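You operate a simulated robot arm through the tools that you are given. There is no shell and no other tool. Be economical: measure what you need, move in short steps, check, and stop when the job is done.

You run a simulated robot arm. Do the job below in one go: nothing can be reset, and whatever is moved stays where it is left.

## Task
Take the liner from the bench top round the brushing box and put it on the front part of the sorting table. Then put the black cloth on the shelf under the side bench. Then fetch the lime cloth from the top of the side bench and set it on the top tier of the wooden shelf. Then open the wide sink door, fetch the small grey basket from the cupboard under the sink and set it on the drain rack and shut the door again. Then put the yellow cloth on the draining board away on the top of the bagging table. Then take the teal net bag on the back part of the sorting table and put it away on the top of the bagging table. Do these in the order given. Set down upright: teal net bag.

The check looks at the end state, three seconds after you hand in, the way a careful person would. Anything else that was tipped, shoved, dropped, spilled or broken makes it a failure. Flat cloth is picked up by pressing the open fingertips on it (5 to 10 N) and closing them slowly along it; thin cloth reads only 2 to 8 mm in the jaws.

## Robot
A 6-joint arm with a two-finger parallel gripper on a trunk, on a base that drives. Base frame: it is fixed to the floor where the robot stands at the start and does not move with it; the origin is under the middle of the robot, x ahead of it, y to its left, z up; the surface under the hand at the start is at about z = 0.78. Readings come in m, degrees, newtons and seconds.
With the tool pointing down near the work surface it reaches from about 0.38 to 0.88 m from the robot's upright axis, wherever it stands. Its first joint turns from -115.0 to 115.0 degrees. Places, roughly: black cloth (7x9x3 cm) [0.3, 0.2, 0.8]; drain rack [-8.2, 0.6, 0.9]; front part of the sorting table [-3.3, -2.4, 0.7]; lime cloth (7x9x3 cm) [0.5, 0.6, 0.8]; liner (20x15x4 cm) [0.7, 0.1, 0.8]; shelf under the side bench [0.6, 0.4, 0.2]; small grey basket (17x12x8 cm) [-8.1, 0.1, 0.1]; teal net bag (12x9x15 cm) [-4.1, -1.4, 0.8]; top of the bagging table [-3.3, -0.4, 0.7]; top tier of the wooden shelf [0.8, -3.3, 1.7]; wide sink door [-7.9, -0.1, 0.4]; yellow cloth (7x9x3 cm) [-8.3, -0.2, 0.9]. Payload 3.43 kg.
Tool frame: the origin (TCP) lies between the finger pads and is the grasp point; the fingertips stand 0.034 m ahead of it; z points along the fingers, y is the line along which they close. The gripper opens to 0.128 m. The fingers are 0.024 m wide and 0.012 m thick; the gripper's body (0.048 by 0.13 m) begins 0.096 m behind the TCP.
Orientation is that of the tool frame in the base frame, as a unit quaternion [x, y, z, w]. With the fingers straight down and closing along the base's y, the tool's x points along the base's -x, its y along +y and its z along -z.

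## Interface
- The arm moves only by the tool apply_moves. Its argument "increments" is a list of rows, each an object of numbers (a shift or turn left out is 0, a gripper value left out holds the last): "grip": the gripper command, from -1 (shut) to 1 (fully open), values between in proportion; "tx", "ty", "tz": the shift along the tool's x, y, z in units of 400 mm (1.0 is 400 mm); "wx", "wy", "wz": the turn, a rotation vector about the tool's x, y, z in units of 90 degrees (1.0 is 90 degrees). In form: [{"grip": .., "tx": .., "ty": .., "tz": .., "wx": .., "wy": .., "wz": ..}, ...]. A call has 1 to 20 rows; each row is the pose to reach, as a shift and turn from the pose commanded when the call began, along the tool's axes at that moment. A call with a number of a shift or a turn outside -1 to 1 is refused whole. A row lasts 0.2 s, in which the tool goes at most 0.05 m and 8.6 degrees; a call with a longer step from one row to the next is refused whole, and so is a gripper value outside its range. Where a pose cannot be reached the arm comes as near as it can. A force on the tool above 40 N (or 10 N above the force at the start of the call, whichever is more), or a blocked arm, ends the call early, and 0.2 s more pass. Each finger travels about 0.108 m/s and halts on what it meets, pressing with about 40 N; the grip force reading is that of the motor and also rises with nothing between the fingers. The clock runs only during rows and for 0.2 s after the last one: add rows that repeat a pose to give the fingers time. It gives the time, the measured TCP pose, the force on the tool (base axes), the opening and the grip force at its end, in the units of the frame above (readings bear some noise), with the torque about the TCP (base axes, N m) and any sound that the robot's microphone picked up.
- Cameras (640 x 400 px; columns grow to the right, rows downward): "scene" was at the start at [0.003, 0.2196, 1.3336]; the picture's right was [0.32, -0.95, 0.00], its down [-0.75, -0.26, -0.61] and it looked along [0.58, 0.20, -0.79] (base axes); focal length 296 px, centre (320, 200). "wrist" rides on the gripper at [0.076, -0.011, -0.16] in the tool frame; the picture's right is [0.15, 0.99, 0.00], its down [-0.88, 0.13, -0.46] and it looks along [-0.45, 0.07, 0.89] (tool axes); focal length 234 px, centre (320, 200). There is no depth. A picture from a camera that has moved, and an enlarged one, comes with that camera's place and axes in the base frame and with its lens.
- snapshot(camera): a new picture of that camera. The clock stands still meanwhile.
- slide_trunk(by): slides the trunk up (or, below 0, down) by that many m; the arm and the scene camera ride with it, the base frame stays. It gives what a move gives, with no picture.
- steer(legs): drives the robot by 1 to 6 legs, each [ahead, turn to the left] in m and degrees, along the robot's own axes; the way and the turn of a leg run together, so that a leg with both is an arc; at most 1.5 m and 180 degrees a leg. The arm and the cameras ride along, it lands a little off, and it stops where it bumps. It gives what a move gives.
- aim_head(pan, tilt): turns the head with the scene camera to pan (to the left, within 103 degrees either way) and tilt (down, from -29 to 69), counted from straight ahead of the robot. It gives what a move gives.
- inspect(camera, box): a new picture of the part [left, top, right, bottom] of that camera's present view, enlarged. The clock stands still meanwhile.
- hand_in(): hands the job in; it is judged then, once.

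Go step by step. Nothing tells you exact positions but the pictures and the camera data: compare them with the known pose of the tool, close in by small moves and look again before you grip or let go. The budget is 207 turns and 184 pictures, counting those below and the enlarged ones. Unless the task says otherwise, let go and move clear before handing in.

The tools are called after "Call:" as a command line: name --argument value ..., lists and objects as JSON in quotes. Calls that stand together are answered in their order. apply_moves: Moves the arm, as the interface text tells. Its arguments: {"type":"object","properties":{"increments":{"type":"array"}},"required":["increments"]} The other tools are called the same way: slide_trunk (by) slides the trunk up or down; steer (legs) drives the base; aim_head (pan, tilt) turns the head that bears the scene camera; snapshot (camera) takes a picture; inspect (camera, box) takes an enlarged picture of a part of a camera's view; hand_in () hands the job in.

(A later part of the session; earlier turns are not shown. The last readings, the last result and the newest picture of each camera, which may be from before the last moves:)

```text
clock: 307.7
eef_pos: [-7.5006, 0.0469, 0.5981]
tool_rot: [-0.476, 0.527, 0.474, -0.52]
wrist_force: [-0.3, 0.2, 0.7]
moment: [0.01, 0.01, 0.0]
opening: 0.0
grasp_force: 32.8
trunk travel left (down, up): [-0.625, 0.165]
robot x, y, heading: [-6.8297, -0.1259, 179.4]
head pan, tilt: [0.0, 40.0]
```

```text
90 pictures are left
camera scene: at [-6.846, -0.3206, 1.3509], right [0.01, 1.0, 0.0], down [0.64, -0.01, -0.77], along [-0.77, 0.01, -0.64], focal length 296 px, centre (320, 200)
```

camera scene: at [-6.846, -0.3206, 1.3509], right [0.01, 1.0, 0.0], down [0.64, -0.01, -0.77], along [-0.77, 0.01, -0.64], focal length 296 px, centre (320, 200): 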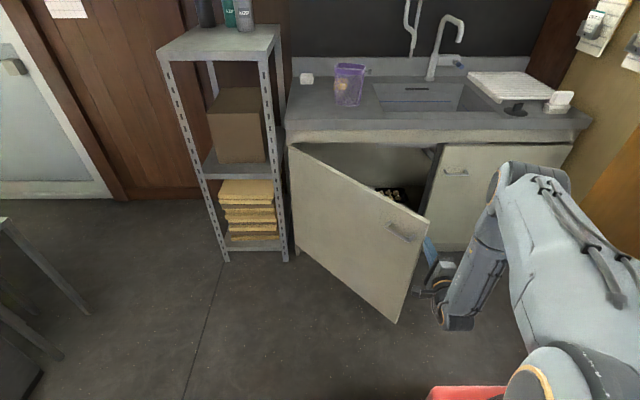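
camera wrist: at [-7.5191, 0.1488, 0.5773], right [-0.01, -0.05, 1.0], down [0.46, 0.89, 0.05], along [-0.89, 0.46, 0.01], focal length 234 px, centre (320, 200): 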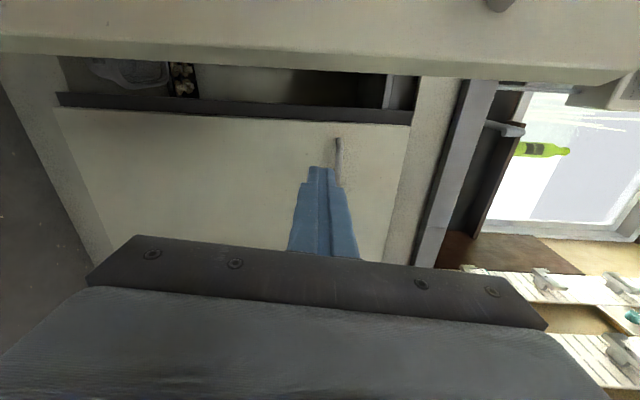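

Call:
apply_moves --increments '[{"grip": -1, "tz": -0.06, "tx": 0.07}, {"tz": -0.12, "tx": 0.14}, {"tz": -0.18, "tx": 0.2075}, {"tz": -0.23, "tx": 0.285}, {"tz": -0.277, "tx": 0.362}, {"tz": -0.325, "tx": 0.44}, {"tz": -0.36, "tx": 0.525}, {"tz": -0.392, "tx": 0.61}, {"tz": -0.425, "tx": 0.695}, {"tz": -0.45, "tx": 0.785}, {"tz": -0.47, "tx": 0.875}]'

Call:
snapshot --camera "scene"

```text
clock: 310.1
eef_pos: [-7.3697, -0.0684, 0.6138]
tool_rot: [-0.484, 0.525, 0.467, -0.522]
wrist_force: [0.7, -1.3, -0.1]
moment: [-0.02, 0.0, 0.01]
opening: 0.0
grasp_force: 32.7
out of reach, approached as far as the arm can: row 4, 5, 6, 7, 8, 9, 10, 11
trunk travel left (down, up): [-0.625, 0.165]
robot x, y, heading: [-6.8295, -0.1258, 179.1]
head pan, tilt: [0.0, 40.0]
```

```text
89 pictures are left
camera scene: at [-6.846, -0.3208, 1.3508], right [0.01, 1.0, 0.0], down [0.64, -0.01, -0.77], along [-0.77, 0.01, -0.64], focal length 296 px, centre (320, 200)
```

scene: 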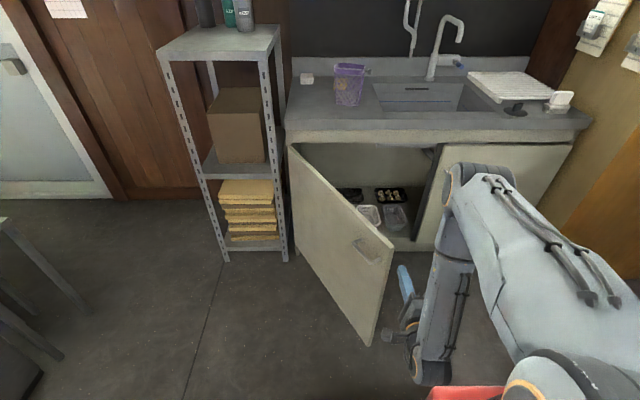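

Call:
steer --legs '[[-0.2, 0]]'

Call:
apply_moves --increments '[{"tx": -0.1}, {"tx": -0.2}, {"tx": -0.3}, {"tx": -0.3, "tz": 0.12}, {"tx": -0.3, "tz": 0.24}, {"tx": -0.3, "tz": 0.36}, {"tx": -0.3, "tz": 0.48}, {"tx": -0.3, "tz": 0.58}, {"tx": -0.3, "tz": 0.58}]'

Call:
snapshot --camera "scene"

```text
clock: 311.7
eef_pos: [-7.1686, -0.0702, 0.6127]
tool_rot: [-0.483, 0.525, 0.468, -0.521]
wrist_force: [0.3, 0.0, 0.2]
moment: [-0.02, 0.0, -0.03]
opening: 0.0002
grasp_force: 33.6
trunk travel left (down, up): [-0.625, 0.165]
robot x, y, heading: [-6.6231, -0.1251, 179.4]
head pan, tilt: [0.0, 40.0]
```

```text
clock: 313.7
eef_pos: [-7.4, 0.0465, 0.5977]
tool_rot: [-0.483, 0.525, 0.468, -0.522]
wrist_force: [-0.8, -0.8, -0.4]
moment: [0.0, -0.07, -0.01]
opening: 0.0
grasp_force: 33.5
trunk travel left (down, up): [-0.625, 0.165]
robot x, y, heading: [-6.6238, -0.1292, 179.3]
head pan, tilt: [0.0, 40.0]
```

```text
88 pictures are left
camera scene: at [-6.6451, -0.3233, 1.3509], right [0.01, 1.0, 0.0], down [0.64, -0.01, -0.77], along [-0.77, 0.01, -0.64], focal length 296 px, centre (320, 200)
```

scene: 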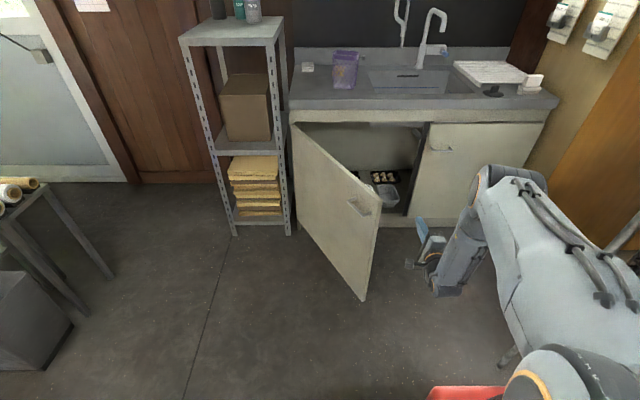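

Call:
apply_moves --increments '[{"grip": -1, "tx": 0.1}, {"tx": 0.2, "tz": 0}, {"tx": 0.3, "tz": -0.02}, {"tx": 0.38, "tz": -0.05}, {"tx": 0.46, "tz": -0.08}, {"tx": 0.54, "tz": -0.11}, {"tx": 0.62, "tz": -0.14}, {"tx": 0.7, "tz": -0.165}, {"tx": 0.78, "tz": -0.185}]'

Call:
snapshot --camera "scene"

```text
clock: 315.7
eef_pos: [-7.3168, -0.1169, 0.6328]
tool_rot: [0.517, -0.49, -0.429, 0.555]
wrist_force: [0.7, -1.0, 0.4]
moment: [0.01, 0.0, 0.01]
opening: 0.0
grasp_force: 33.1
out of reach, approached as far as the arm can: row 2, 3, 4, 5, 6, 7, 8, 9
trunk travel left (down, up): [-0.625, 0.165]
robot x, y, heading: [-6.6236, -0.1296, 179.3]
head pan, tilt: [0.0, 40.0]
```

```text
87 pictures are left
camera scene: at [-6.6451, -0.3232, 1.3509], right [0.01, 1.0, 0.0], down [0.64, -0.01, -0.77], along [-0.77, 0.01, -0.64], focal length 296 px, centre (320, 200)
```

scene: 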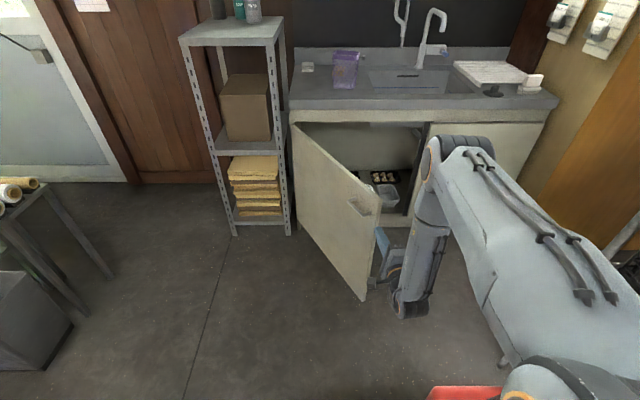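

Call:
apply_moves --increments '[{"grip": -1, "tz": 0.04}, {"tz": 0.075}]'

Call:
steer --legs '[[0, 17]]'

Call:
snapshot --camera "scene"

```text
clock: 316.3
eef_pos: [-7.3446, -0.1158, 0.6307]
tool_rot: [0.518, -0.488, -0.429, 0.556]
wrist_force: [22.3, 12.0, 6.7]
moment: [-0.08, 0.31, -0.29]
opening: 0.0
grasp_force: 33.0
trunk travel left (down, up): [-0.625, 0.165]
robot x, y, heading: [-6.626, -0.1283, 179.3]
head pan, tilt: [0.0, 40.0]
```

```text
clock: 317.0
eef_pos: [-7.3431, -0.1174, 0.6303]
tool_rot: [0.518, -0.488, -0.429, 0.556]
wrist_force: [2.4, 0.7, 2.2]
moment: [0.0, 0.1, -0.06]
opening: 0.0
grasp_force: 33.2
trunk travel left (down, up): [-0.625, 0.165]
robot x, y, heading: [-6.6263, -0.1271, 179.2]
head pan, tilt: [0.0, 40.0]
stopped in leg 1: the force on the tool passed its limit at 61 N (the readings are from after the stop); the commanded pose is now the measured one
```

```text
86 pictures are left
camera scene: at [-6.6442, -0.3233, 1.3508], right [0.01, 1.0, 0.0], down [0.64, -0.01, -0.77], along [-0.77, 0.01, -0.64], focal length 296 px, centre (320, 200)
```

scene: 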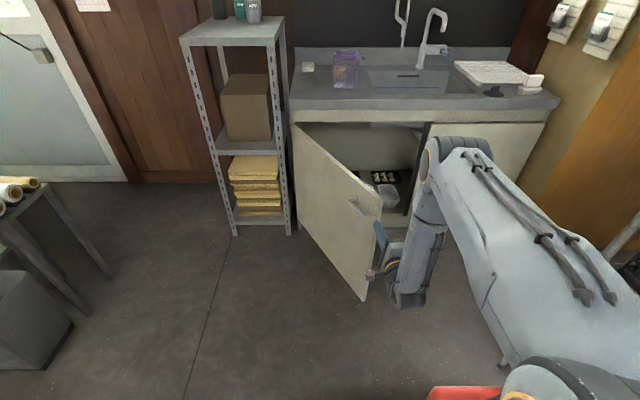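

Call:
apply_moves --increments '[{"grip": -1, "tz": -0.1}, {"tz": -0.1, "tx": -0.12}, {"tz": -0.1, "tx": -0.22}, {"tz": 0.0, "tx": -0.22}, {"tz": 0.1, "tx": -0.22}, {"tz": 0.18, "tx": -0.22}]'

Call:
steer --legs '[[0, 12]]'

Call:
snapshot --camera "scene"

```text
clock: 318.4
eef_pos: [-7.4275, -0.0406, 0.6213]
tool_rot: [0.519, -0.489, -0.428, 0.555]
wrist_force: [0.3, 0.1, 0.0]
moment: [-0.01, -0.02, 0.01]
opening: 0.0002
grasp_force: 32.8
trunk travel left (down, up): [-0.625, 0.165]
robot x, y, heading: [-6.6249, -0.129, 179.6]
head pan, tilt: [0.0, 40.0]
```

```text
clock: 319.5
eef_pos: [-7.4285, -0.2127, 0.6215]
tool_rot: [0.567, -0.432, -0.367, 0.598]
wrist_force: [-0.9, -1.0, -0.6]
moment: [-0.01, 0.01, -0.03]
opening: 0.0
grasp_force: 33.0
trunk travel left (down, up): [-0.625, 0.165]
robot x, y, heading: [-6.6264, -0.1296, -168.5]
head pan, tilt: [0.0, 40.0]
```

```text
85 pictures are left
camera scene: at [-6.6032, -0.3231, 1.3508], right [-0.2, 0.98, 0.0], down [0.63, 0.13, -0.77], along [-0.75, -0.15, -0.64], focal length 296 px, centre (320, 200)
```

scene: 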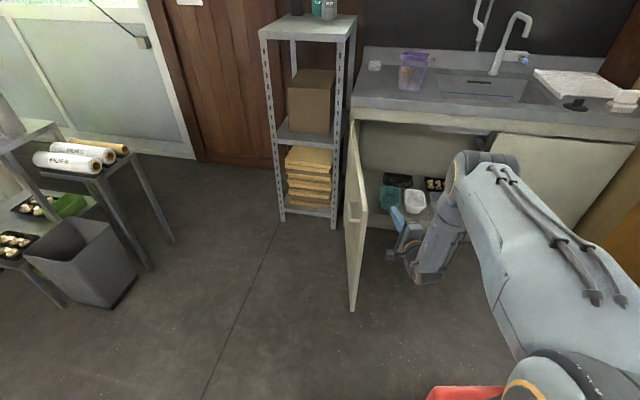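

The door is open about 80°. Next I turn back straight, lower the trunk and look inside the cupboard.

Call:
apply_moves --increments '[{"grip": -1, "tx": -0.1}, {"tx": -0.15, "tz": -0.1}, {"tx": -0.15, "tz": -0.2}, {"tx": -0.15, "tz": -0.3}]'

Call:
steer --legs '[[0, -11.8]]'

Call:
slide_trunk --by -0.25

Call:
aim_head --pan -10 --tilt 35

Call:
snapshot --camera "scene"

Call:
snapshot --camera "wrist"

```text
clock: 320.5
eef_pos: [-7.3375, -0.1123, 0.6182]
tool_rot: [0.567, -0.431, -0.368, 0.598]
wrist_force: [-0.2, 0.1, -0.7]
moment: [0.03, 0.0, -0.02]
opening: 0.0
grasp_force: 33.1
trunk travel left (down, up): [-0.625, 0.165]
robot x, y, heading: [-6.624, -0.1326, -168.4]
head pan, tilt: [0.0, 40.0]
```

```text
clock: 321.7
eef_pos: [-7.3199, 0.0332, 0.6186]
tool_rot: [0.52, -0.487, -0.426, 0.558]
wrist_force: [0.2, 0.8, 0.4]
moment: [-0.03, 0.0, 0.0]
opening: 0.0
grasp_force: 33.6
trunk travel left (down, up): [-0.625, 0.165]
robot x, y, heading: [-6.6252, -0.1279, 179.4]
head pan, tilt: [0.0, 40.0]
```

```text
clock: 324.3
eef_pos: [-7.3197, 0.033, 0.3675]
tool_rot: [0.52, -0.487, -0.427, 0.558]
wrist_force: [0.4, -0.6, 0.3]
moment: [0.01, 0.0, -0.02]
opening: 0.0
grasp_force: 33.0
trunk travel left (down, up): [-0.375, 0.415]
robot x, y, heading: [-6.6241, -0.1301, 179.9]
head pan, tilt: [0.0, 40.0]
```

```text
clock: 325.0
eef_pos: [-7.3205, 0.0331, 0.3679]
tool_rot: [0.52, -0.488, -0.426, 0.557]
wrist_force: [-0.3, -0.7, 0.4]
moment: [0.01, 0.0, -0.02]
opening: 0.0003
grasp_force: 32.4
trunk travel left (down, up): [-0.375, 0.415]
robot x, y, heading: [-6.626, -0.128, 179.8]
head pan, tilt: [-10.0, 35.0]
```

```text
84 pictures are left
camera scene: at [-6.7143, -0.3078, 1.1084], right [0.18, 0.98, 0.0], down [0.56, -0.1, -0.82], along [-0.81, 0.15, -0.57], focal length 296 px, centre (320, 200)
```

scene: 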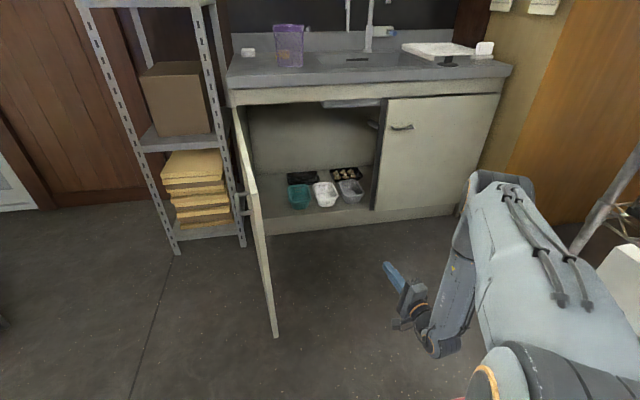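

```text
83 pictures are left
camera wrist: at [-7.1505, -0.0177, 0.3677], right [-0.01, -0.05, 1.0], down [0.3, 0.95, 0.05], along [-0.95, 0.3, 0.01], focal length 234 px, centre (320, 200)
```

wrist: 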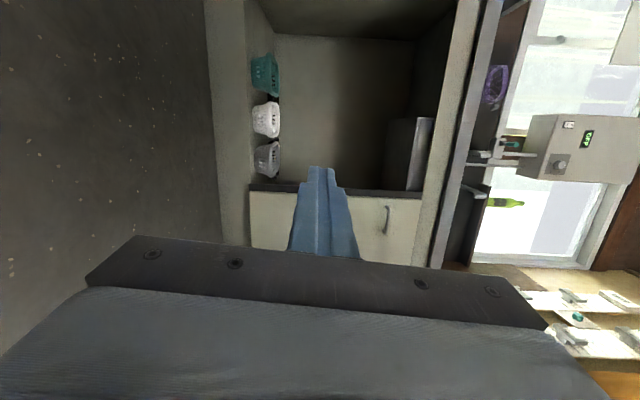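

Call:
inspect --camera "scene" --box '[260, 140, 410, 235]'

Call:
inspect --camera "wrist" --box '[200, 20, 440, 200]'

```text
4.21 times, centred on (335, 188) of scene
camera zoom: at [-6.7143, -0.3078, 1.1084], right [0.18, 0.98, 0.0], down [0.56, -0.1, -0.82], along [-0.81, 0.15, -0.57], focal length 1248 px, centre (257, 253)
```

zoom: 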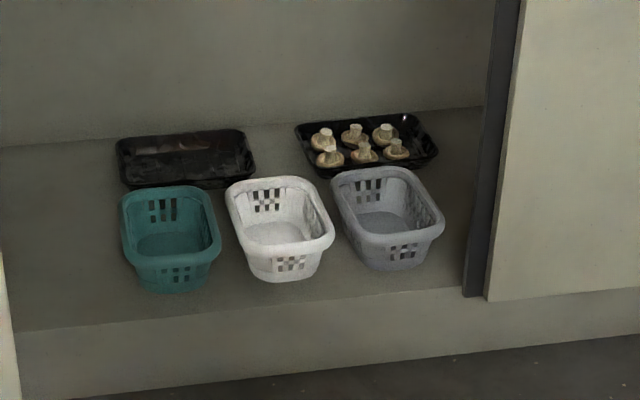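

```text
2.22 times, centred on (320, 110) of wrist
camera zoom: at [-7.1505, -0.0177, 0.3677], right [-0.01, -0.05, 1.0], down [0.3, 0.95, 0.05], along [-0.95, 0.3, 0.01], focal length 520 px, centre (320, 400)
```

zoom: 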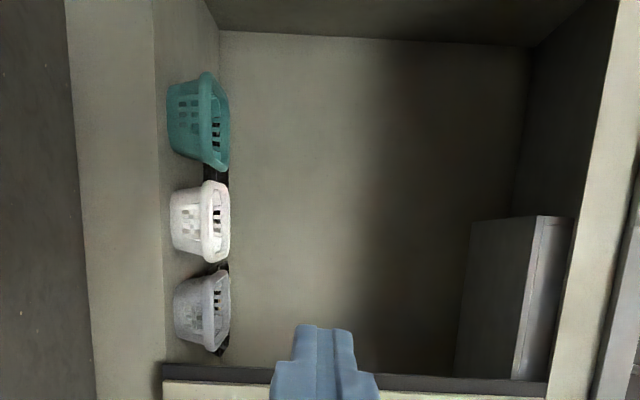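

The small grey basket is the right-hand of three, rim about x -8.00…-8.16, y 0.06…0.18. I reposition the base to have a clear line.

Call:
steer --legs '[[0, -24], [0.5, 0], [0, 24]]'

Call:
slide_trunk --by -0.1

Call:
snapshot --camera "scene"

Call:
snapshot --camera "wrist"

```text
clock: 330.4
eef_pos: [-7.7757, 0.2505, 0.3693]
tool_rot: [0.517, -0.49, -0.428, 0.555]
wrist_force: [0.3, 0.4, 0.3]
moment: [-0.04, -0.02, -0.04]
opening: 0.0001
grasp_force: 33.3
trunk travel left (down, up): [-0.375, 0.415]
robot x, y, heading: [-7.0855, 0.0806, 179.0]
head pan, tilt: [-10.0, 35.0]
```

```text
clock: 331.8
eef_pos: [-7.7751, 0.251, 0.2689]
tool_rot: [0.518, -0.489, -0.429, 0.555]
wrist_force: [-0.2, 0.4, -0.3]
moment: [0.01, 0.02, 0.01]
opening: 0.0
grasp_force: 33.3
trunk travel left (down, up): [-0.275, 0.515]
robot x, y, heading: [-7.082, 0.0824, 179.1]
head pan, tilt: [-10.0, 35.0]
```

```text
80 pictures are left
camera scene: at [-7.2013, -0.096, 1.0084], right [0.19, 0.98, 0.0], down [0.56, -0.11, -0.82], along [-0.8, 0.15, -0.57], focal length 296 px, centre (320, 200)
```

scene: 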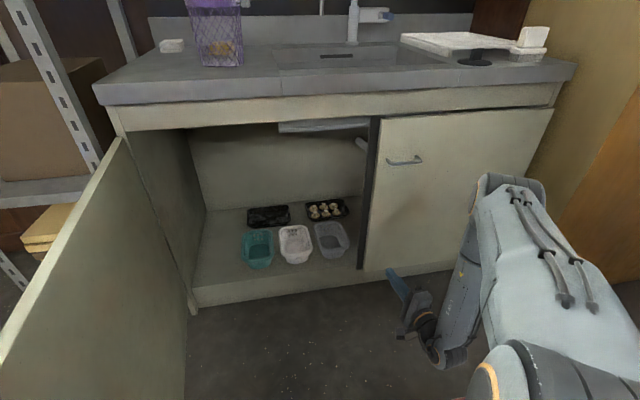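

```text
79 pictures are left
camera wrist: at [-7.6065, 0.1981, 0.2678], right [-0.01, -0.05, 1.0], down [0.31, 0.95, 0.05], along [-0.95, 0.31, 0.01], focal length 234 px, centre (320, 200)
```

wrist: 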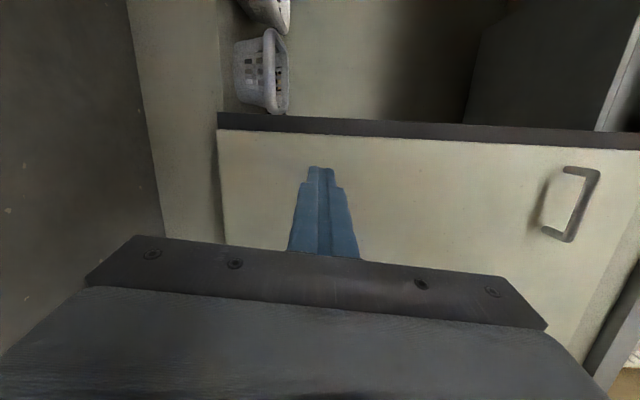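

Call:
apply_moves --increments '[{"grip": 0, "tx": 0.035, "ty": 0.06, "wx": 0.08}, {"tx": 0.07, "ty": 0.12, "wx": 0.16}, {"tx": 0.105, "ty": 0.18, "wx": 0.24}, {"tx": 0.14, "ty": 0.24, "wx": 0.32}, {"tx": 0.175, "ty": 0.3, "wx": 0.4}, {"tx": 0.21, "ty": 0.36, "wx": 0.48}, {"tx": 0.245, "ty": 0.4, "wx": 0.56}, {"tx": 0.28, "ty": 0.42, "wx": 0.64}, {"tx": 0.31, "ty": 0.44, "wx": 0.72}, {"tx": 0.33, "ty": 0.45, "wx": 0.78}]'

Call:
snapshot --camera "wrist"

Call:
snapshot --camera "scene"

```text
clock: 334.0
eef_pos: [-7.7611, 0.1395, 0.4591]
tool_rot: [0.742, -0.648, -0.071, 0.157]
wrist_force: [0.8, -0.8, 0.0]
moment: [-0.02, 0.03, 0.01]
opening: 0.0639
grasp_force: 0.0
trunk travel left (down, up): [-0.275, 0.515]
robot x, y, heading: [-7.0797, 0.0801, 179.1]
head pan, tilt: [-10.0, 35.0]
```

```text
78 pictures are left
camera wrist: at [-7.6908, 0.0862, 0.6149], right [-0.91, -0.25, 0.33], down [-0.11, 0.92, 0.39], along [-0.4, 0.31, -0.86], focal length 234 px, centre (320, 200)
```

wrist: 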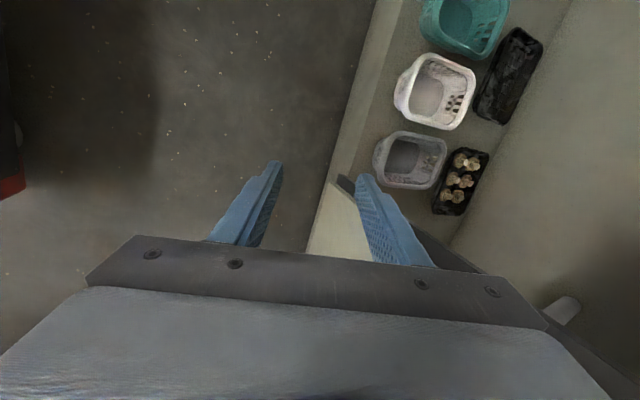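

```text
77 pictures are left
camera scene: at [-7.2013, -0.096, 1.0084], right [0.19, 0.98, 0.0], down [0.56, -0.11, -0.82], along [-0.8, 0.15, -0.57], focal length 296 px, centre (320, 200)
```

scene: 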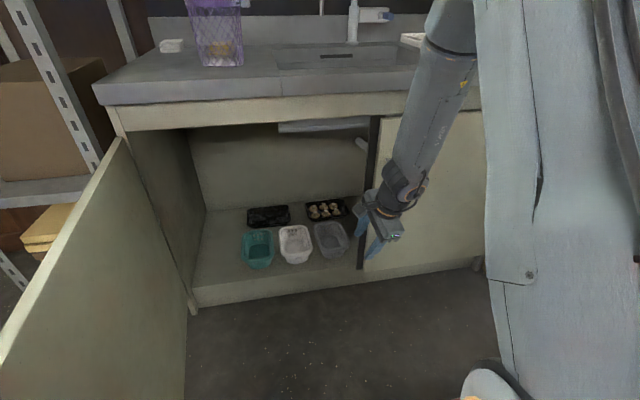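

Call:
apply_moves --increments '[{"grip": 0, "wy": -0.045, "wz": 0.036}, {"wy": -0.089, "wz": 0.072}, {"tx": -0.013, "ty": 0.07, "tz": 0.09, "wy": -0.089, "wz": 0.072}, {"tx": -0.025, "ty": 0.14, "tz": 0.178, "wy": -0.089, "wz": 0.072}, {"tx": -0.038, "ty": 0.21, "tz": 0.267, "wy": -0.089, "wz": 0.072}, {"tx": -0.05, "ty": 0.28, "tz": 0.356, "wy": -0.089, "wz": 0.072}, {"tx": -0.063, "ty": 0.35, "tz": 0.445, "wy": -0.089, "wz": 0.072}, {"tx": -0.075, "ty": 0.422, "tz": 0.534, "wy": -0.089, "wz": 0.072}]'

Call:
snapshot --camera "wrist"

Call:
snapshot --camera "scene"

```text
clock: 335.8
eef_pos: [-7.9918, 0.1185, 0.3114]
tool_rot: [0.698, -0.698, -0.112, 0.115]
wrist_force: [0.7, 0.1, -0.2]
moment: [0.0, -0.03, -0.01]
opening: 0.0643
grasp_force: 0.1
trunk travel left (down, up): [-0.275, 0.515]
robot x, y, heading: [-7.0846, 0.0809, 179.2]
head pan, tilt: [-10.0, 35.0]
```

```text
76 pictures are left
camera wrist: at [-7.9313, 0.0418, 0.4604], right [-0.94, -0.15, 0.32], down [0.02, 0.88, 0.47], along [-0.35, 0.45, -0.82], focal length 234 px, centre (320, 200)
```

wrist: 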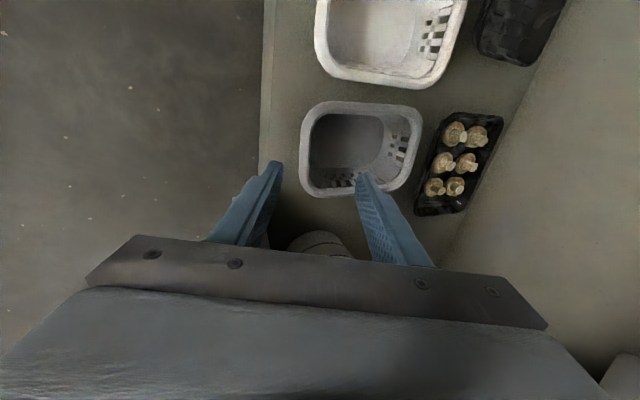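

```text
75 pictures are left
camera scene: at [-7.2011, -0.0961, 1.0084], right [0.19, 0.98, 0.0], down [0.56, -0.11, -0.82], along [-0.8, 0.15, -0.57], focal length 296 px, centre (320, 200)
```

scene: 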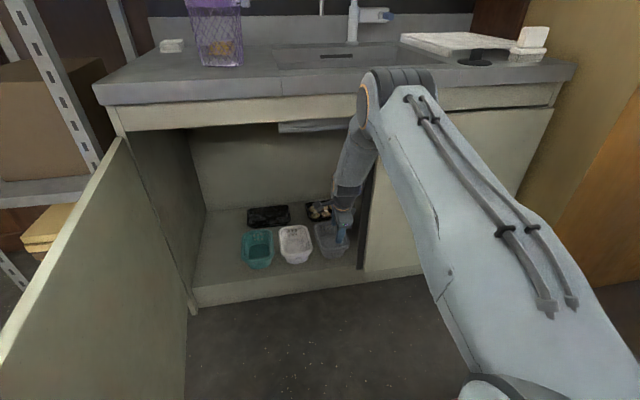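

Call:
apply_moves --increments '[{"grip": 0, "tx": 0.003, "ty": -0.011, "tz": 0.06}, {"tx": 0.006, "ty": -0.022, "tz": 0.12}, {"tx": 0.01, "ty": -0.033, "tz": 0.18}, {"tx": 0.0125, "ty": -0.044, "tz": 0.233}, {"tx": 0.0125, "ty": -0.044, "tz": 0.233}]'

Call:
snapshot --camera "wrist"

Call:
inspect --camera "scene" --box '[270, 190, 400, 280]'

```text
clock: 337.0
eef_pos: [-8.0031, 0.1138, 0.2167]
tool_rot: [-0.697, 0.699, 0.113, -0.115]
wrist_force: [0.4, -0.3, -1.0]
moment: [-0.03, -0.03, -0.01]
opening: 0.0641
grasp_force: 0.0
trunk travel left (down, up): [-0.275, 0.515]
robot x, y, heading: [-7.0805, 0.0822, 178.7]
head pan, tilt: [-10.0, 35.0]
```

```text
74 pictures are left
camera wrist: at [-7.9432, 0.037, 0.3664], right [-0.94, -0.15, 0.31], down [0.02, 0.88, 0.47], along [-0.35, 0.45, -0.82], focal length 234 px, centre (320, 200)
```

wrist: 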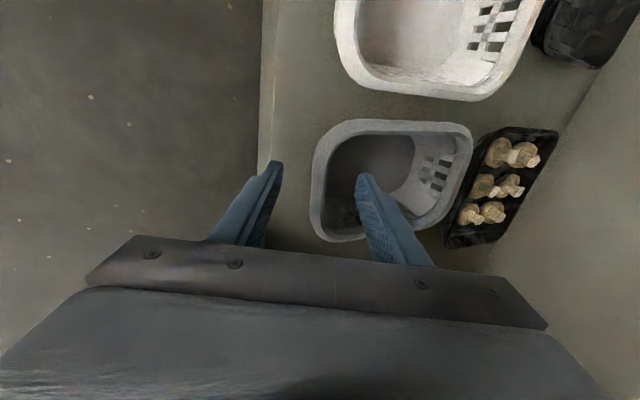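

```text
4.44 times, centred on (335, 235) of scene
camera zoom: at [-7.2013, -0.0961, 1.0084], right [0.19, 0.98, 0.0], down [0.56, -0.11, -0.82], along [-0.8, 0.15, -0.57], focal length 1317 px, centre (253, 44)
```

zoom: 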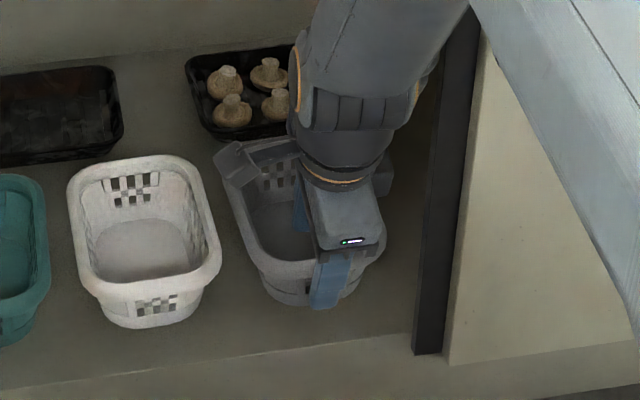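

Call:
apply_moves --increments '[{"grip": -0.3}, {"grip": -0.6}, {"grip": -0.9}, {"grip": -1}, {"grip": -1}]'

Call:
apply_moves --increments '[{"grip": -1, "ty": 0.02, "tz": -0.06}, {"ty": 0.04, "tz": -0.118}, {"ty": 0.04, "tz": -0.118}]'

Call:
snapshot --camera "wrist"

Call:
inspect --camera "scene" --box '[270, 170, 400, 280]'

```text
clock: 338.2
eef_pos: [-8.0034, 0.1136, 0.2177]
tool_rot: [-0.698, 0.698, 0.112, -0.115]
wrist_force: [-0.4, 0.7, -1.5]
moment: [-0.02, -0.06, 0.0]
opening: 0.0039
grasp_force: 38.6
trunk travel left (down, up): [-0.275, 0.515]
robot x, y, heading: [-7.0833, 0.0835, 178.9]
head pan, tilt: [-10.0, 35.0]
```

```text
clock: 339.0
eef_pos: [-8.002, 0.1145, 0.2656]
tool_rot: [0.698, -0.698, -0.112, 0.115]
wrist_force: [0.1, -0.8, -0.9]
moment: [-0.01, -0.08, 0.0]
opening: 0.0037
grasp_force: 38.5
trunk travel left (down, up): [-0.275, 0.515]
robot x, y, heading: [-7.0846, 0.0844, 179.0]
head pan, tilt: [-10.0, 35.0]
```

```text
72 pictures are left
camera wrist: at [-7.9418, 0.0372, 0.4154], right [-0.94, -0.15, 0.31], down [0.02, 0.88, 0.47], along [-0.35, 0.45, -0.82], focal length 234 px, centre (320, 200)
```

wrist: 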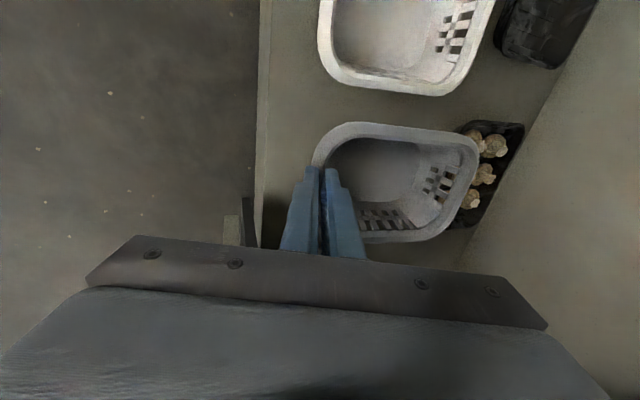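

```text
3.64 times, centred on (335, 225) of scene
camera zoom: at [-7.2013, -0.0961, 1.0084], right [0.19, 0.98, 0.0], down [0.56, -0.11, -0.82], along [-0.8, 0.15, -0.57], focal length 1078 px, centre (266, 109)
```

zoom: 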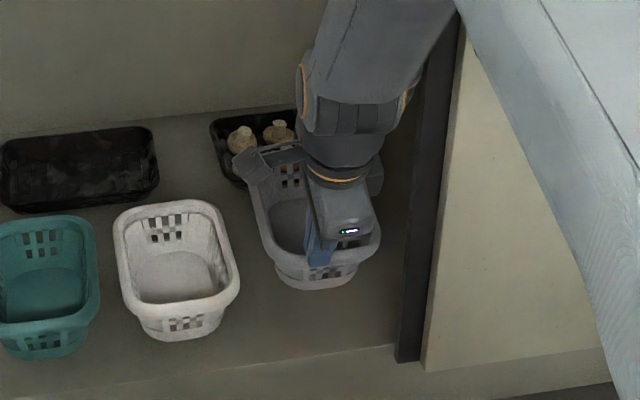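

Call:
steer --legs '[[-0.4, 0]]'

Call:
slide_trunk --by 0.35

Call:
slide_trunk --by 0.1

Call:
snapshot --camera "scene"

Call:
snapshot --camera "wrist"

```text
clock: 341.5
eef_pos: [-7.5999, 0.1089, 0.2659]
tool_rot: [-0.697, 0.699, 0.112, -0.114]
wrist_force: [0.9, 0.0, -0.6]
moment: [0.0, -0.06, -0.02]
opening: 0.0037
grasp_force: 38.7
trunk travel left (down, up): [-0.275, 0.515]
robot x, y, heading: [-6.6782, 0.0755, 178.9]
head pan, tilt: [-10.0, 35.0]
```

```text
clock: 344.9
eef_pos: [-7.5996, 0.1094, 0.6157]
tool_rot: [-0.696, 0.699, 0.113, -0.115]
wrist_force: [0.0, 0.1, -0.6]
moment: [-0.02, -0.03, -0.03]
opening: 0.004
grasp_force: 38.7
trunk travel left (down, up): [-0.625, 0.165]
robot x, y, heading: [-6.6784, 0.0725, 178.8]
head pan, tilt: [-10.0, 35.0]
```

```text
clock: 346.2
eef_pos: [-7.578, 0.1084, 0.7155]
tool_rot: [-0.697, 0.699, 0.112, -0.115]
wrist_force: [0.2, -0.5, -0.9]
moment: [0.0, -0.08, 0.0]
opening: 0.0041
grasp_force: 38.6
trunk travel left (down, up): [-0.725, 0.065]
robot x, y, heading: [-6.6825, 0.0779, 179.3]
head pan, tilt: [-10.0, 35.0]
```

```text
70 pictures are left
camera scene: at [-6.6738, -0.1047, 1.4584], right [0.19, 0.98, 0.0], down [0.56, -0.11, -0.82], along [-0.8, 0.16, -0.57], focal length 296 px, centre (320, 200)
```

scene: 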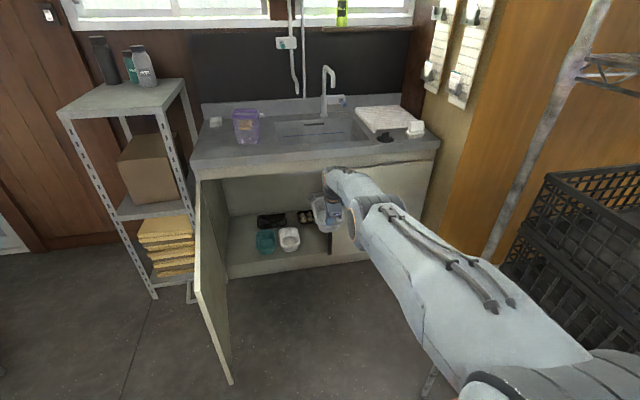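

```text
69 pictures are left
camera wrist: at [-7.5186, 0.0322, 0.8651], right [-0.94, -0.14, 0.31], down [0.02, 0.88, 0.47], along [-0.34, 0.45, -0.82], focal length 234 px, centre (320, 200)
```

wrist: 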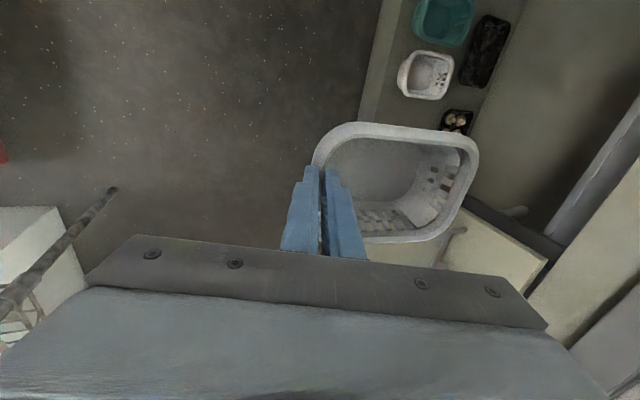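

Call:
inspect --camera "scene" --box '[300, 80, 460, 180]'

```text
4.00 times, centred on (380, 130) of scene
camera zoom: at [-6.6738, -0.1047, 1.4584], right [0.19, 0.98, 0.0], down [0.56, -0.11, -0.82], along [-0.8, 0.16, -0.57], focal length 1185 px, centre (80, 480)
```

zoom: 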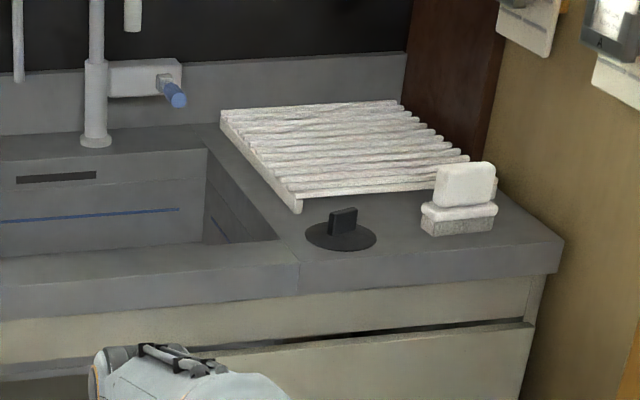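

Basket is out and held. I raise it above the counter level, then drive forward to the drain rack.

Call:
apply_moves --increments '[{"grip": -1, "ty": 0.034, "tz": -0.102}, {"ty": 0.068, "tz": -0.203}, {"ty": 0.102, "tz": -0.305}, {"ty": 0.136, "tz": -0.406}, {"ty": 0.17, "tz": -0.508}, {"ty": 0.203, "tz": -0.61}, {"ty": 0.237, "tz": -0.71}, {"ty": 0.271, "tz": -0.812}, {"ty": 0.305, "tz": -0.913}]'

Call:
apply_moves --increments '[{"grip": -1, "ty": -0.08, "tz": -0.027}, {"ty": -0.17, "tz": -0.057}, {"ty": -0.26, "tz": -0.087}, {"tx": -0.1, "ty": -0.26, "tz": -0.087}, {"tx": -0.2, "ty": -0.26, "tz": -0.087}, {"tx": -0.3, "ty": -0.26, "tz": -0.087}, {"tx": -0.4, "ty": -0.26, "tz": -0.087}, {"tx": -0.5, "ty": -0.26, "tz": -0.087}]'

Call:
snapshot --camera "scene"

```text
clock: 348.2
eef_pos: [-7.5786, 0.112, 1.1006]
tool_rot: [-0.697, 0.699, 0.113, -0.115]
wrist_force: [-0.4, -0.6, -1.2]
moment: [0.01, -0.11, 0.01]
opening: 0.004
grasp_force: 38.3
trunk travel left (down, up): [-0.725, 0.065]
robot x, y, heading: [-6.6793, 0.0711, 179.0]
head pan, tilt: [-10.0, 35.0]
```

```text
clock: 350.0
eef_pos: [-7.4687, 0.3075, 1.1008]
tool_rot: [-0.697, 0.699, 0.112, -0.115]
wrist_force: [-0.8, -0.7, 0.0]
moment: [0.04, -0.1, -0.01]
opening: 0.0037
grasp_force: 37.9
trunk travel left (down, up): [-0.725, 0.065]
robot x, y, heading: [-6.6811, 0.0729, 179.1]
head pan, tilt: [-10.0, 35.0]
```

```text
67 pictures are left
camera scene: at [-6.6737, -0.105, 1.4583], right [0.19, 0.98, 0.0], down [0.56, -0.11, -0.82], along [-0.8, 0.16, -0.57], focal length 296 px, centre (320, 200)
```

scene: 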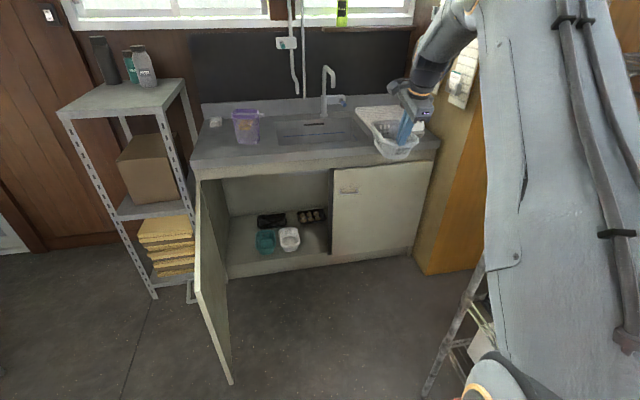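

Call:
steer --legs '[[0.63, 0]]'

Call:
aim_head --pan -25 --tilt 40

Call:
snapshot --camera "scene"

Call:
snapshot --camera "wrist"

```text
clock: 353.6
eef_pos: [-8.1097, 0.3253, 1.1]
tool_rot: [-0.695, 0.7, 0.113, -0.114]
wrist_force: [0.0, 0.2, -0.2]
moment: [0.02, -0.06, -0.02]
opening: 0.0039
grasp_force: 38.2
trunk travel left (down, up): [-0.725, 0.065]
robot x, y, heading: [-7.3187, 0.0885, 178.8]
head pan, tilt: [-10.0, 35.0]
```

```text
clock: 354.4
eef_pos: [-8.1089, 0.3248, 1.101]
tool_rot: [-0.695, 0.701, 0.113, -0.114]
wrist_force: [0.4, -0.5, 0.2]
moment: [-0.04, -0.06, -0.04]
opening: 0.0039
grasp_force: 38.7
trunk travel left (down, up): [-0.725, 0.065]
robot x, y, heading: [-7.3187, 0.0861, 178.9]
head pan, tilt: [-25.0, 40.0]
```

```text
66 pictures are left
camera scene: at [-7.3055, -0.0714, 1.4509], right [0.44, 0.9, 0.0], down [0.58, -0.28, -0.77], along [-0.69, 0.34, -0.64], focal length 296 px, centre (320, 200)
```

scene: 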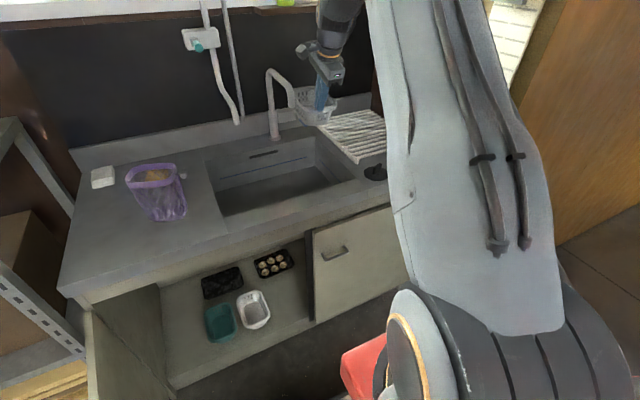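

```text
65 pictures are left
camera wrist: at [-8.0493, 0.2478, 1.2496], right [-0.94, -0.14, 0.31], down [0.03, 0.88, 0.47], along [-0.34, 0.45, -0.82], focal length 234 px, centre (320, 200)
```

wrist: 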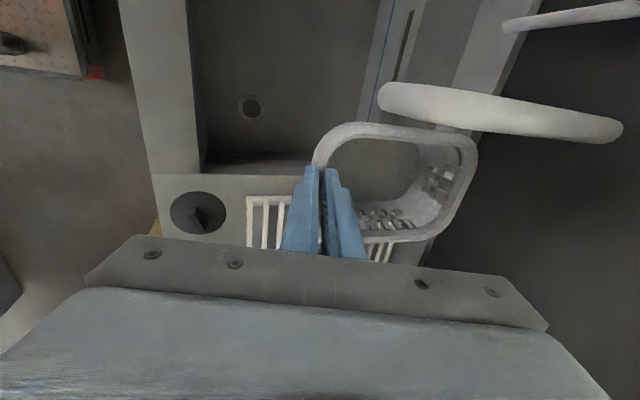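

Call:
apply_moves --increments '[{"grip": -1, "tx": -0.1}, {"tx": -0.2}, {"tx": -0.3}, {"tx": -0.4}, {"tx": -0.5}, {"tx": -0.58}, {"tx": -0.58}]'

Call:
snapshot --camera "wrist"

Call:
snapshot --camera "scene"

```text
clock: 356.0
eef_pos: [-8.1072, 0.5558, 1.0989]
tool_rot: [-0.696, 0.7, 0.112, -0.114]
wrist_force: [-0.5, 0.2, -2.0]
moment: [-0.06, -0.1, -0.02]
opening: 0.0037
grasp_force: 38.4
trunk travel left (down, up): [-0.725, 0.065]
robot x, y, heading: [-7.3193, 0.0871, 178.6]
head pan, tilt: [-25.0, 40.0]
```

```text
64 pictures are left
camera wrist: at [-8.0472, 0.4795, 1.2476], right [-0.94, -0.14, 0.31], down [0.03, 0.88, 0.47], along [-0.34, 0.45, -0.83], focal length 234 px, centre (320, 200)
```

wrist: 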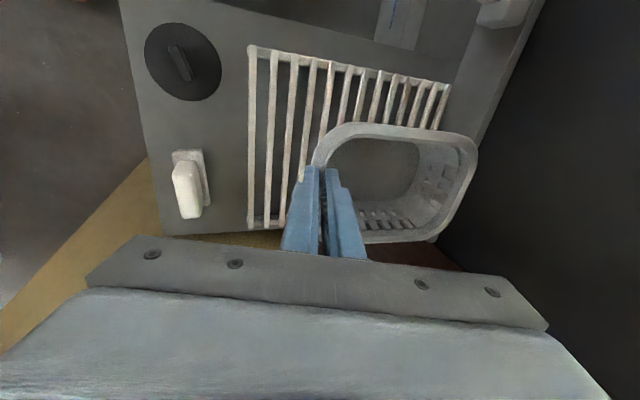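

```text
63 pictures are left
camera scene: at [-7.3057, -0.0709, 1.4509], right [0.44, 0.9, 0.0], down [0.58, -0.28, -0.77], along [-0.69, 0.34, -0.64], focal length 296 px, centre (320, 200)
```

scene: 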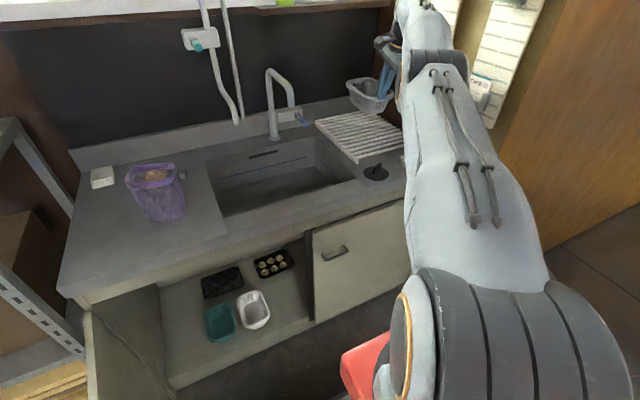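

Call:
apply_moves --increments '[{"grip": -1, "tx": -0.03, "ty": 0.05, "tz": 0.017}, {"tx": -0.0625, "ty": 0.102, "tz": 0.034}, {"tx": -0.0625, "ty": 0.07, "tz": 0.13}, {"tx": -0.0625, "ty": 0.035, "tz": 0.235}, {"tx": -0.0625, "ty": 0.015, "tz": 0.295}, {"tx": -0.0625, "ty": 0.015, "tz": 0.295}]'

Call:
snapshot --camera "wrist"

Call:
inspect --camera "scene" --box '[290, 60, 430, 180]'

```text
clock: 357.4
eef_pos: [-8.115, 0.5601, 0.9961]
tool_rot: [-0.695, 0.7, 0.114, -0.115]
wrist_force: [-0.2, 0.2, 0.3]
moment: [0.0, -0.05, -0.02]
opening: 0.0038
grasp_force: 37.9
out of reach, approached as far as the arm can: row 1, 2, 3, 4, 5, 6
trunk travel left (down, up): [-0.725, 0.065]
robot x, y, heading: [-7.3186, 0.09, 178.7]
head pan, tilt: [-25.0, 40.0]
```

```text
62 pictures are left
camera wrist: at [-8.0555, 0.4832, 1.1452], right [-0.94, -0.14, 0.32], down [0.03, 0.88, 0.47], along [-0.34, 0.45, -0.82], focal length 234 px, centre (320, 200)
```

wrist: 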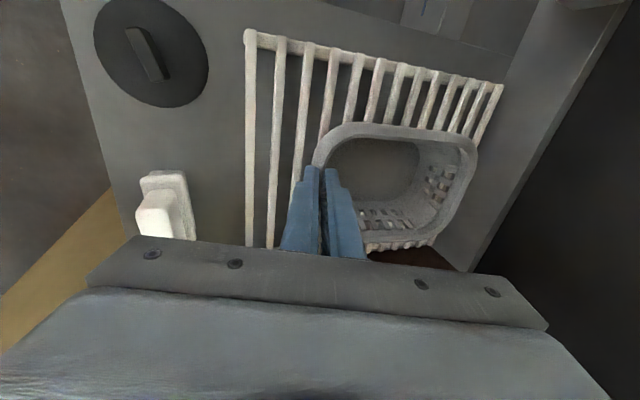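

```text
3.33 times, centred on (360, 120) of scene
camera zoom: at [-7.3054, -0.0713, 1.4509], right [0.44, 0.9, 0.0], down [0.58, -0.28, -0.77], along [-0.69, 0.34, -0.64], focal length 988 px, centre (187, 467)
```

zoom: 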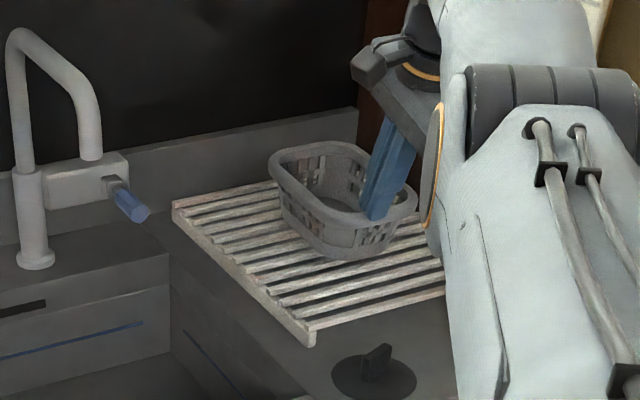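

Call:
apply_moves --increments '[{"grip": -1, "ty": -0.005, "tz": 0.015}, {"ty": -0.01, "tz": 0.03}, {"ty": -0.014, "tz": 0.042}, {"ty": -0.014, "tz": 0.042}]'

Call:
inspect --camera "scene" --box '[290, 60, 430, 180]'

```text
clock: 358.4
eef_pos: [-8.115, 0.5608, 0.9787]
tool_rot: [-0.695, 0.701, 0.113, -0.114]
wrist_force: [0.4, 0.1, -0.3]
moment: [-0.04, -0.05, 0.01]
opening: 0.0037
grasp_force: 38.5
trunk travel left (down, up): [-0.725, 0.065]
robot x, y, heading: [-7.3201, 0.0893, 178.8]
head pan, tilt: [-25.0, 40.0]
```

```text
3.33 times, centred on (360, 120) of scene
camera zoom: at [-7.3054, -0.0712, 1.4509], right [0.44, 0.9, 0.0], down [0.58, -0.28, -0.77], along [-0.69, 0.34, -0.64], focal length 988 px, centre (187, 467)
```

zoom: 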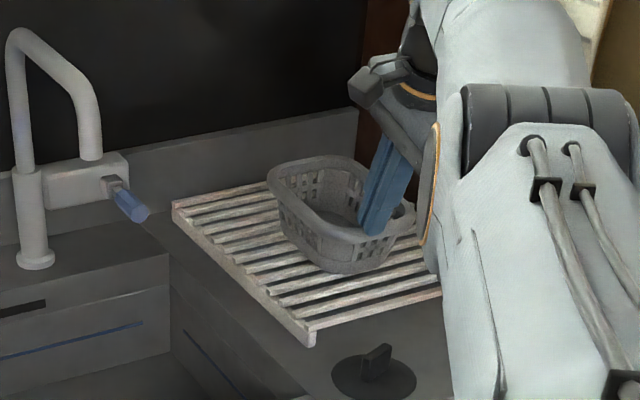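

Call:
apply_moves --increments '[{"grip": -1, "ty": -0.005, "tz": 0.015}, {"ty": -0.01, "tz": 0.03}, {"ty": -0.015, "tz": 0.045}, {"ty": -0.015, "tz": 0.045}]'

```text
clock: 359.4
eef_pos: [-8.1143, 0.5597, 0.9612]
tool_rot: [-0.695, 0.7, 0.116, -0.115]
wrist_force: [-0.4, 3.9, 31.4]
moment: [0.17, 1.05, -0.08]
opening: 0.0047
grasp_force: 38.8
out of reach, approached as far as the arm can: row 2, 3, 4
trunk travel left (down, up): [-0.725, 0.065]
robot x, y, heading: [-7.3204, 0.0863, 178.6]
head pan, tilt: [-25.0, 40.0]
```

Call:
apply_moves --increments '[{"grip": -1, "ty": 0.002, "tz": -0.006}, {"grip": -0.6, "ty": 0.002, "tz": -0.006}, {"grip": -0.25, "ty": 0.002, "tz": -0.006}, {"grip": -0.25, "ty": 0.002, "tz": -0.006}]'

Call:
apply_moves --increments '[{"ty": 0.02, "tz": -0.06}, {"ty": 0.055, "tz": -0.165}, {"ty": 0.09, "tz": -0.27}, {"ty": 0.12, "tz": -0.37}]'

Call:
snapshot --camera "wrist"

Call:
inspect --camera "scene" --box '[290, 60, 430, 180]'

```text
clock: 360.4
eef_pos: [-8.113, 0.5582, 0.9608]
tool_rot: [-0.696, 0.7, 0.112, -0.114]
wrist_force: [-0.2, -0.5, -1.1]
moment: [-0.02, -0.01, 0.0]
opening: 0.0478
grasp_force: 0.0
trunk travel left (down, up): [-0.725, 0.065]
robot x, y, heading: [-7.3202, 0.0866, 178.8]
head pan, tilt: [-25.0, 40.0]
```

```text
clock: 361.4
eef_pos: [-8.1048, 0.5525, 1.1163]
tool_rot: [-0.695, 0.701, 0.113, -0.114]
wrist_force: [0.1, -0.2, 0.1]
moment: [-0.02, -0.01, 0.0]
opening: 0.048
grasp_force: 0.2
out of reach, approached as far as the arm can: row 3, 4
trunk travel left (down, up): [-0.725, 0.065]
robot x, y, heading: [-7.3234, 0.089, 178.9]
head pan, tilt: [-25.0, 40.0]
```

```text
59 pictures are left
camera wrist: at [-8.0447, 0.4755, 1.2668], right [-0.94, -0.14, 0.31], down [0.03, 0.88, 0.47], along [-0.34, 0.45, -0.82], focal length 234 px, centre (320, 200)
```

wrist: 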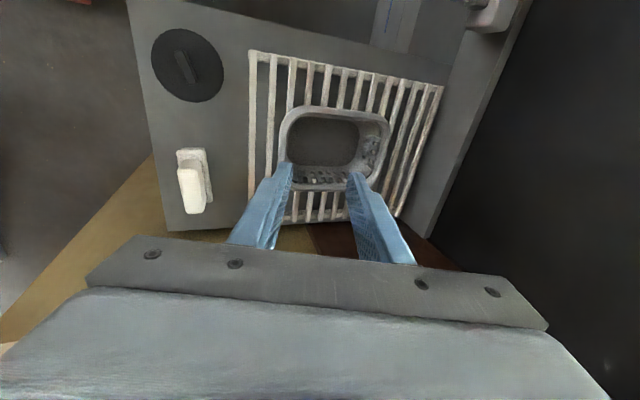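

```text
3.33 times, centred on (360, 120) of scene
camera zoom: at [-7.3051, -0.0715, 1.4509], right [0.44, 0.9, 0.0], down [0.58, -0.28, -0.77], along [-0.69, 0.34, -0.64], focal length 988 px, centre (187, 467)
```

zoom: 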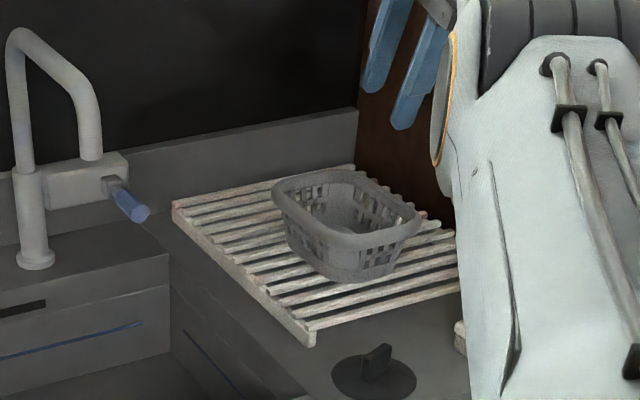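

The basket stands on the drain rack. Now I retreat and get ready to shut the door from its outer side.

Call:
steer --legs '[[-0.35, 0]]'

Call:
apply_moves --increments '[{"grip": -1, "tx": 0.1}, {"tx": 0.2}, {"tx": 0.3}, {"tx": 0.4}, {"tx": 0.5}, {"tx": 0.6}, {"tx": 0.7}, {"tx": 0.8}, {"tx": 0.9}, {"tx": 1.0}]'

Call:
steer --legs '[[-0.35, 0]]'

Call:
aim_head --pan 10 --tilt 40

Call:
snapshot --camera "scene"

```text
clock: 363.7
eef_pos: [-7.7542, 0.5415, 1.1163]
tool_rot: [-0.698, 0.698, 0.112, -0.115]
wrist_force: [0.3, -0.1, 0.7]
moment: [0.01, 0.01, 0.02]
opening: 0.0482
grasp_force: 0.1
trunk travel left (down, up): [-0.725, 0.065]
robot x, y, heading: [-6.9673, 0.0807, 179.0]
head pan, tilt: [-25.0, 40.0]
```

```text
clock: 365.9
eef_pos: [-7.8682, 0.2159, 1.178]
tool_rot: [-0.696, 0.7, 0.111, -0.115]
wrist_force: [-0.3, 1.3, 0.0]
moment: [-0.21, -0.02, 0.09]
opening: 0.0
grasp_force: 32.5
out of reach, approached as far as the arm can: row 1, 2, 3, 4, 5, 6, 7, 8, 9, 10
trunk travel left (down, up): [-0.725, 0.065]
robot x, y, heading: [-6.9698, 0.0795, 178.9]
head pan, tilt: [-25.0, 40.0]
```

```text
clock: 368.1
eef_pos: [-7.5145, 0.1998, 1.179]
tool_rot: [0.7, -0.697, -0.111, 0.114]
wrist_force: [-0.2, 0.4, 0.3]
moment: [0.01, -0.02, 0.02]
opening: 0.0001
grasp_force: 32.6
trunk travel left (down, up): [-0.725, 0.065]
robot x, y, heading: [-6.6177, 0.074, 179.2]
head pan, tilt: [-25.0, 40.0]
```

```text
clock: 369.2
eef_pos: [-7.5138, 0.2012, 1.1795]
tool_rot: [0.7, -0.696, -0.111, 0.114]
wrist_force: [-1.0, 0.2, -0.5]
moment: [-0.03, -0.02, 0.0]
opening: 0.0
grasp_force: 32.9
trunk travel left (down, up): [-0.725, 0.065]
robot x, y, heading: [-6.6155, 0.0752, 179.5]
head pan, tilt: [10.0, 40.0]
```

```text
57 pictures are left
camera scene: at [-6.6041, -0.1339, 1.4508], right [-0.16, 0.99, 0.0], down [0.63, 0.1, -0.77], along [-0.76, -0.12, -0.64], focal length 296 px, centre (320, 200)
```

scene: 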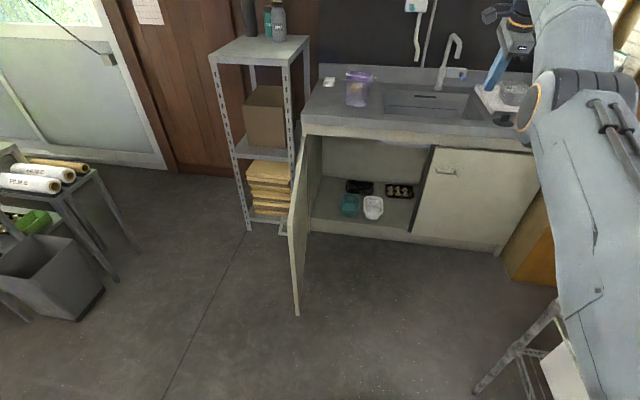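

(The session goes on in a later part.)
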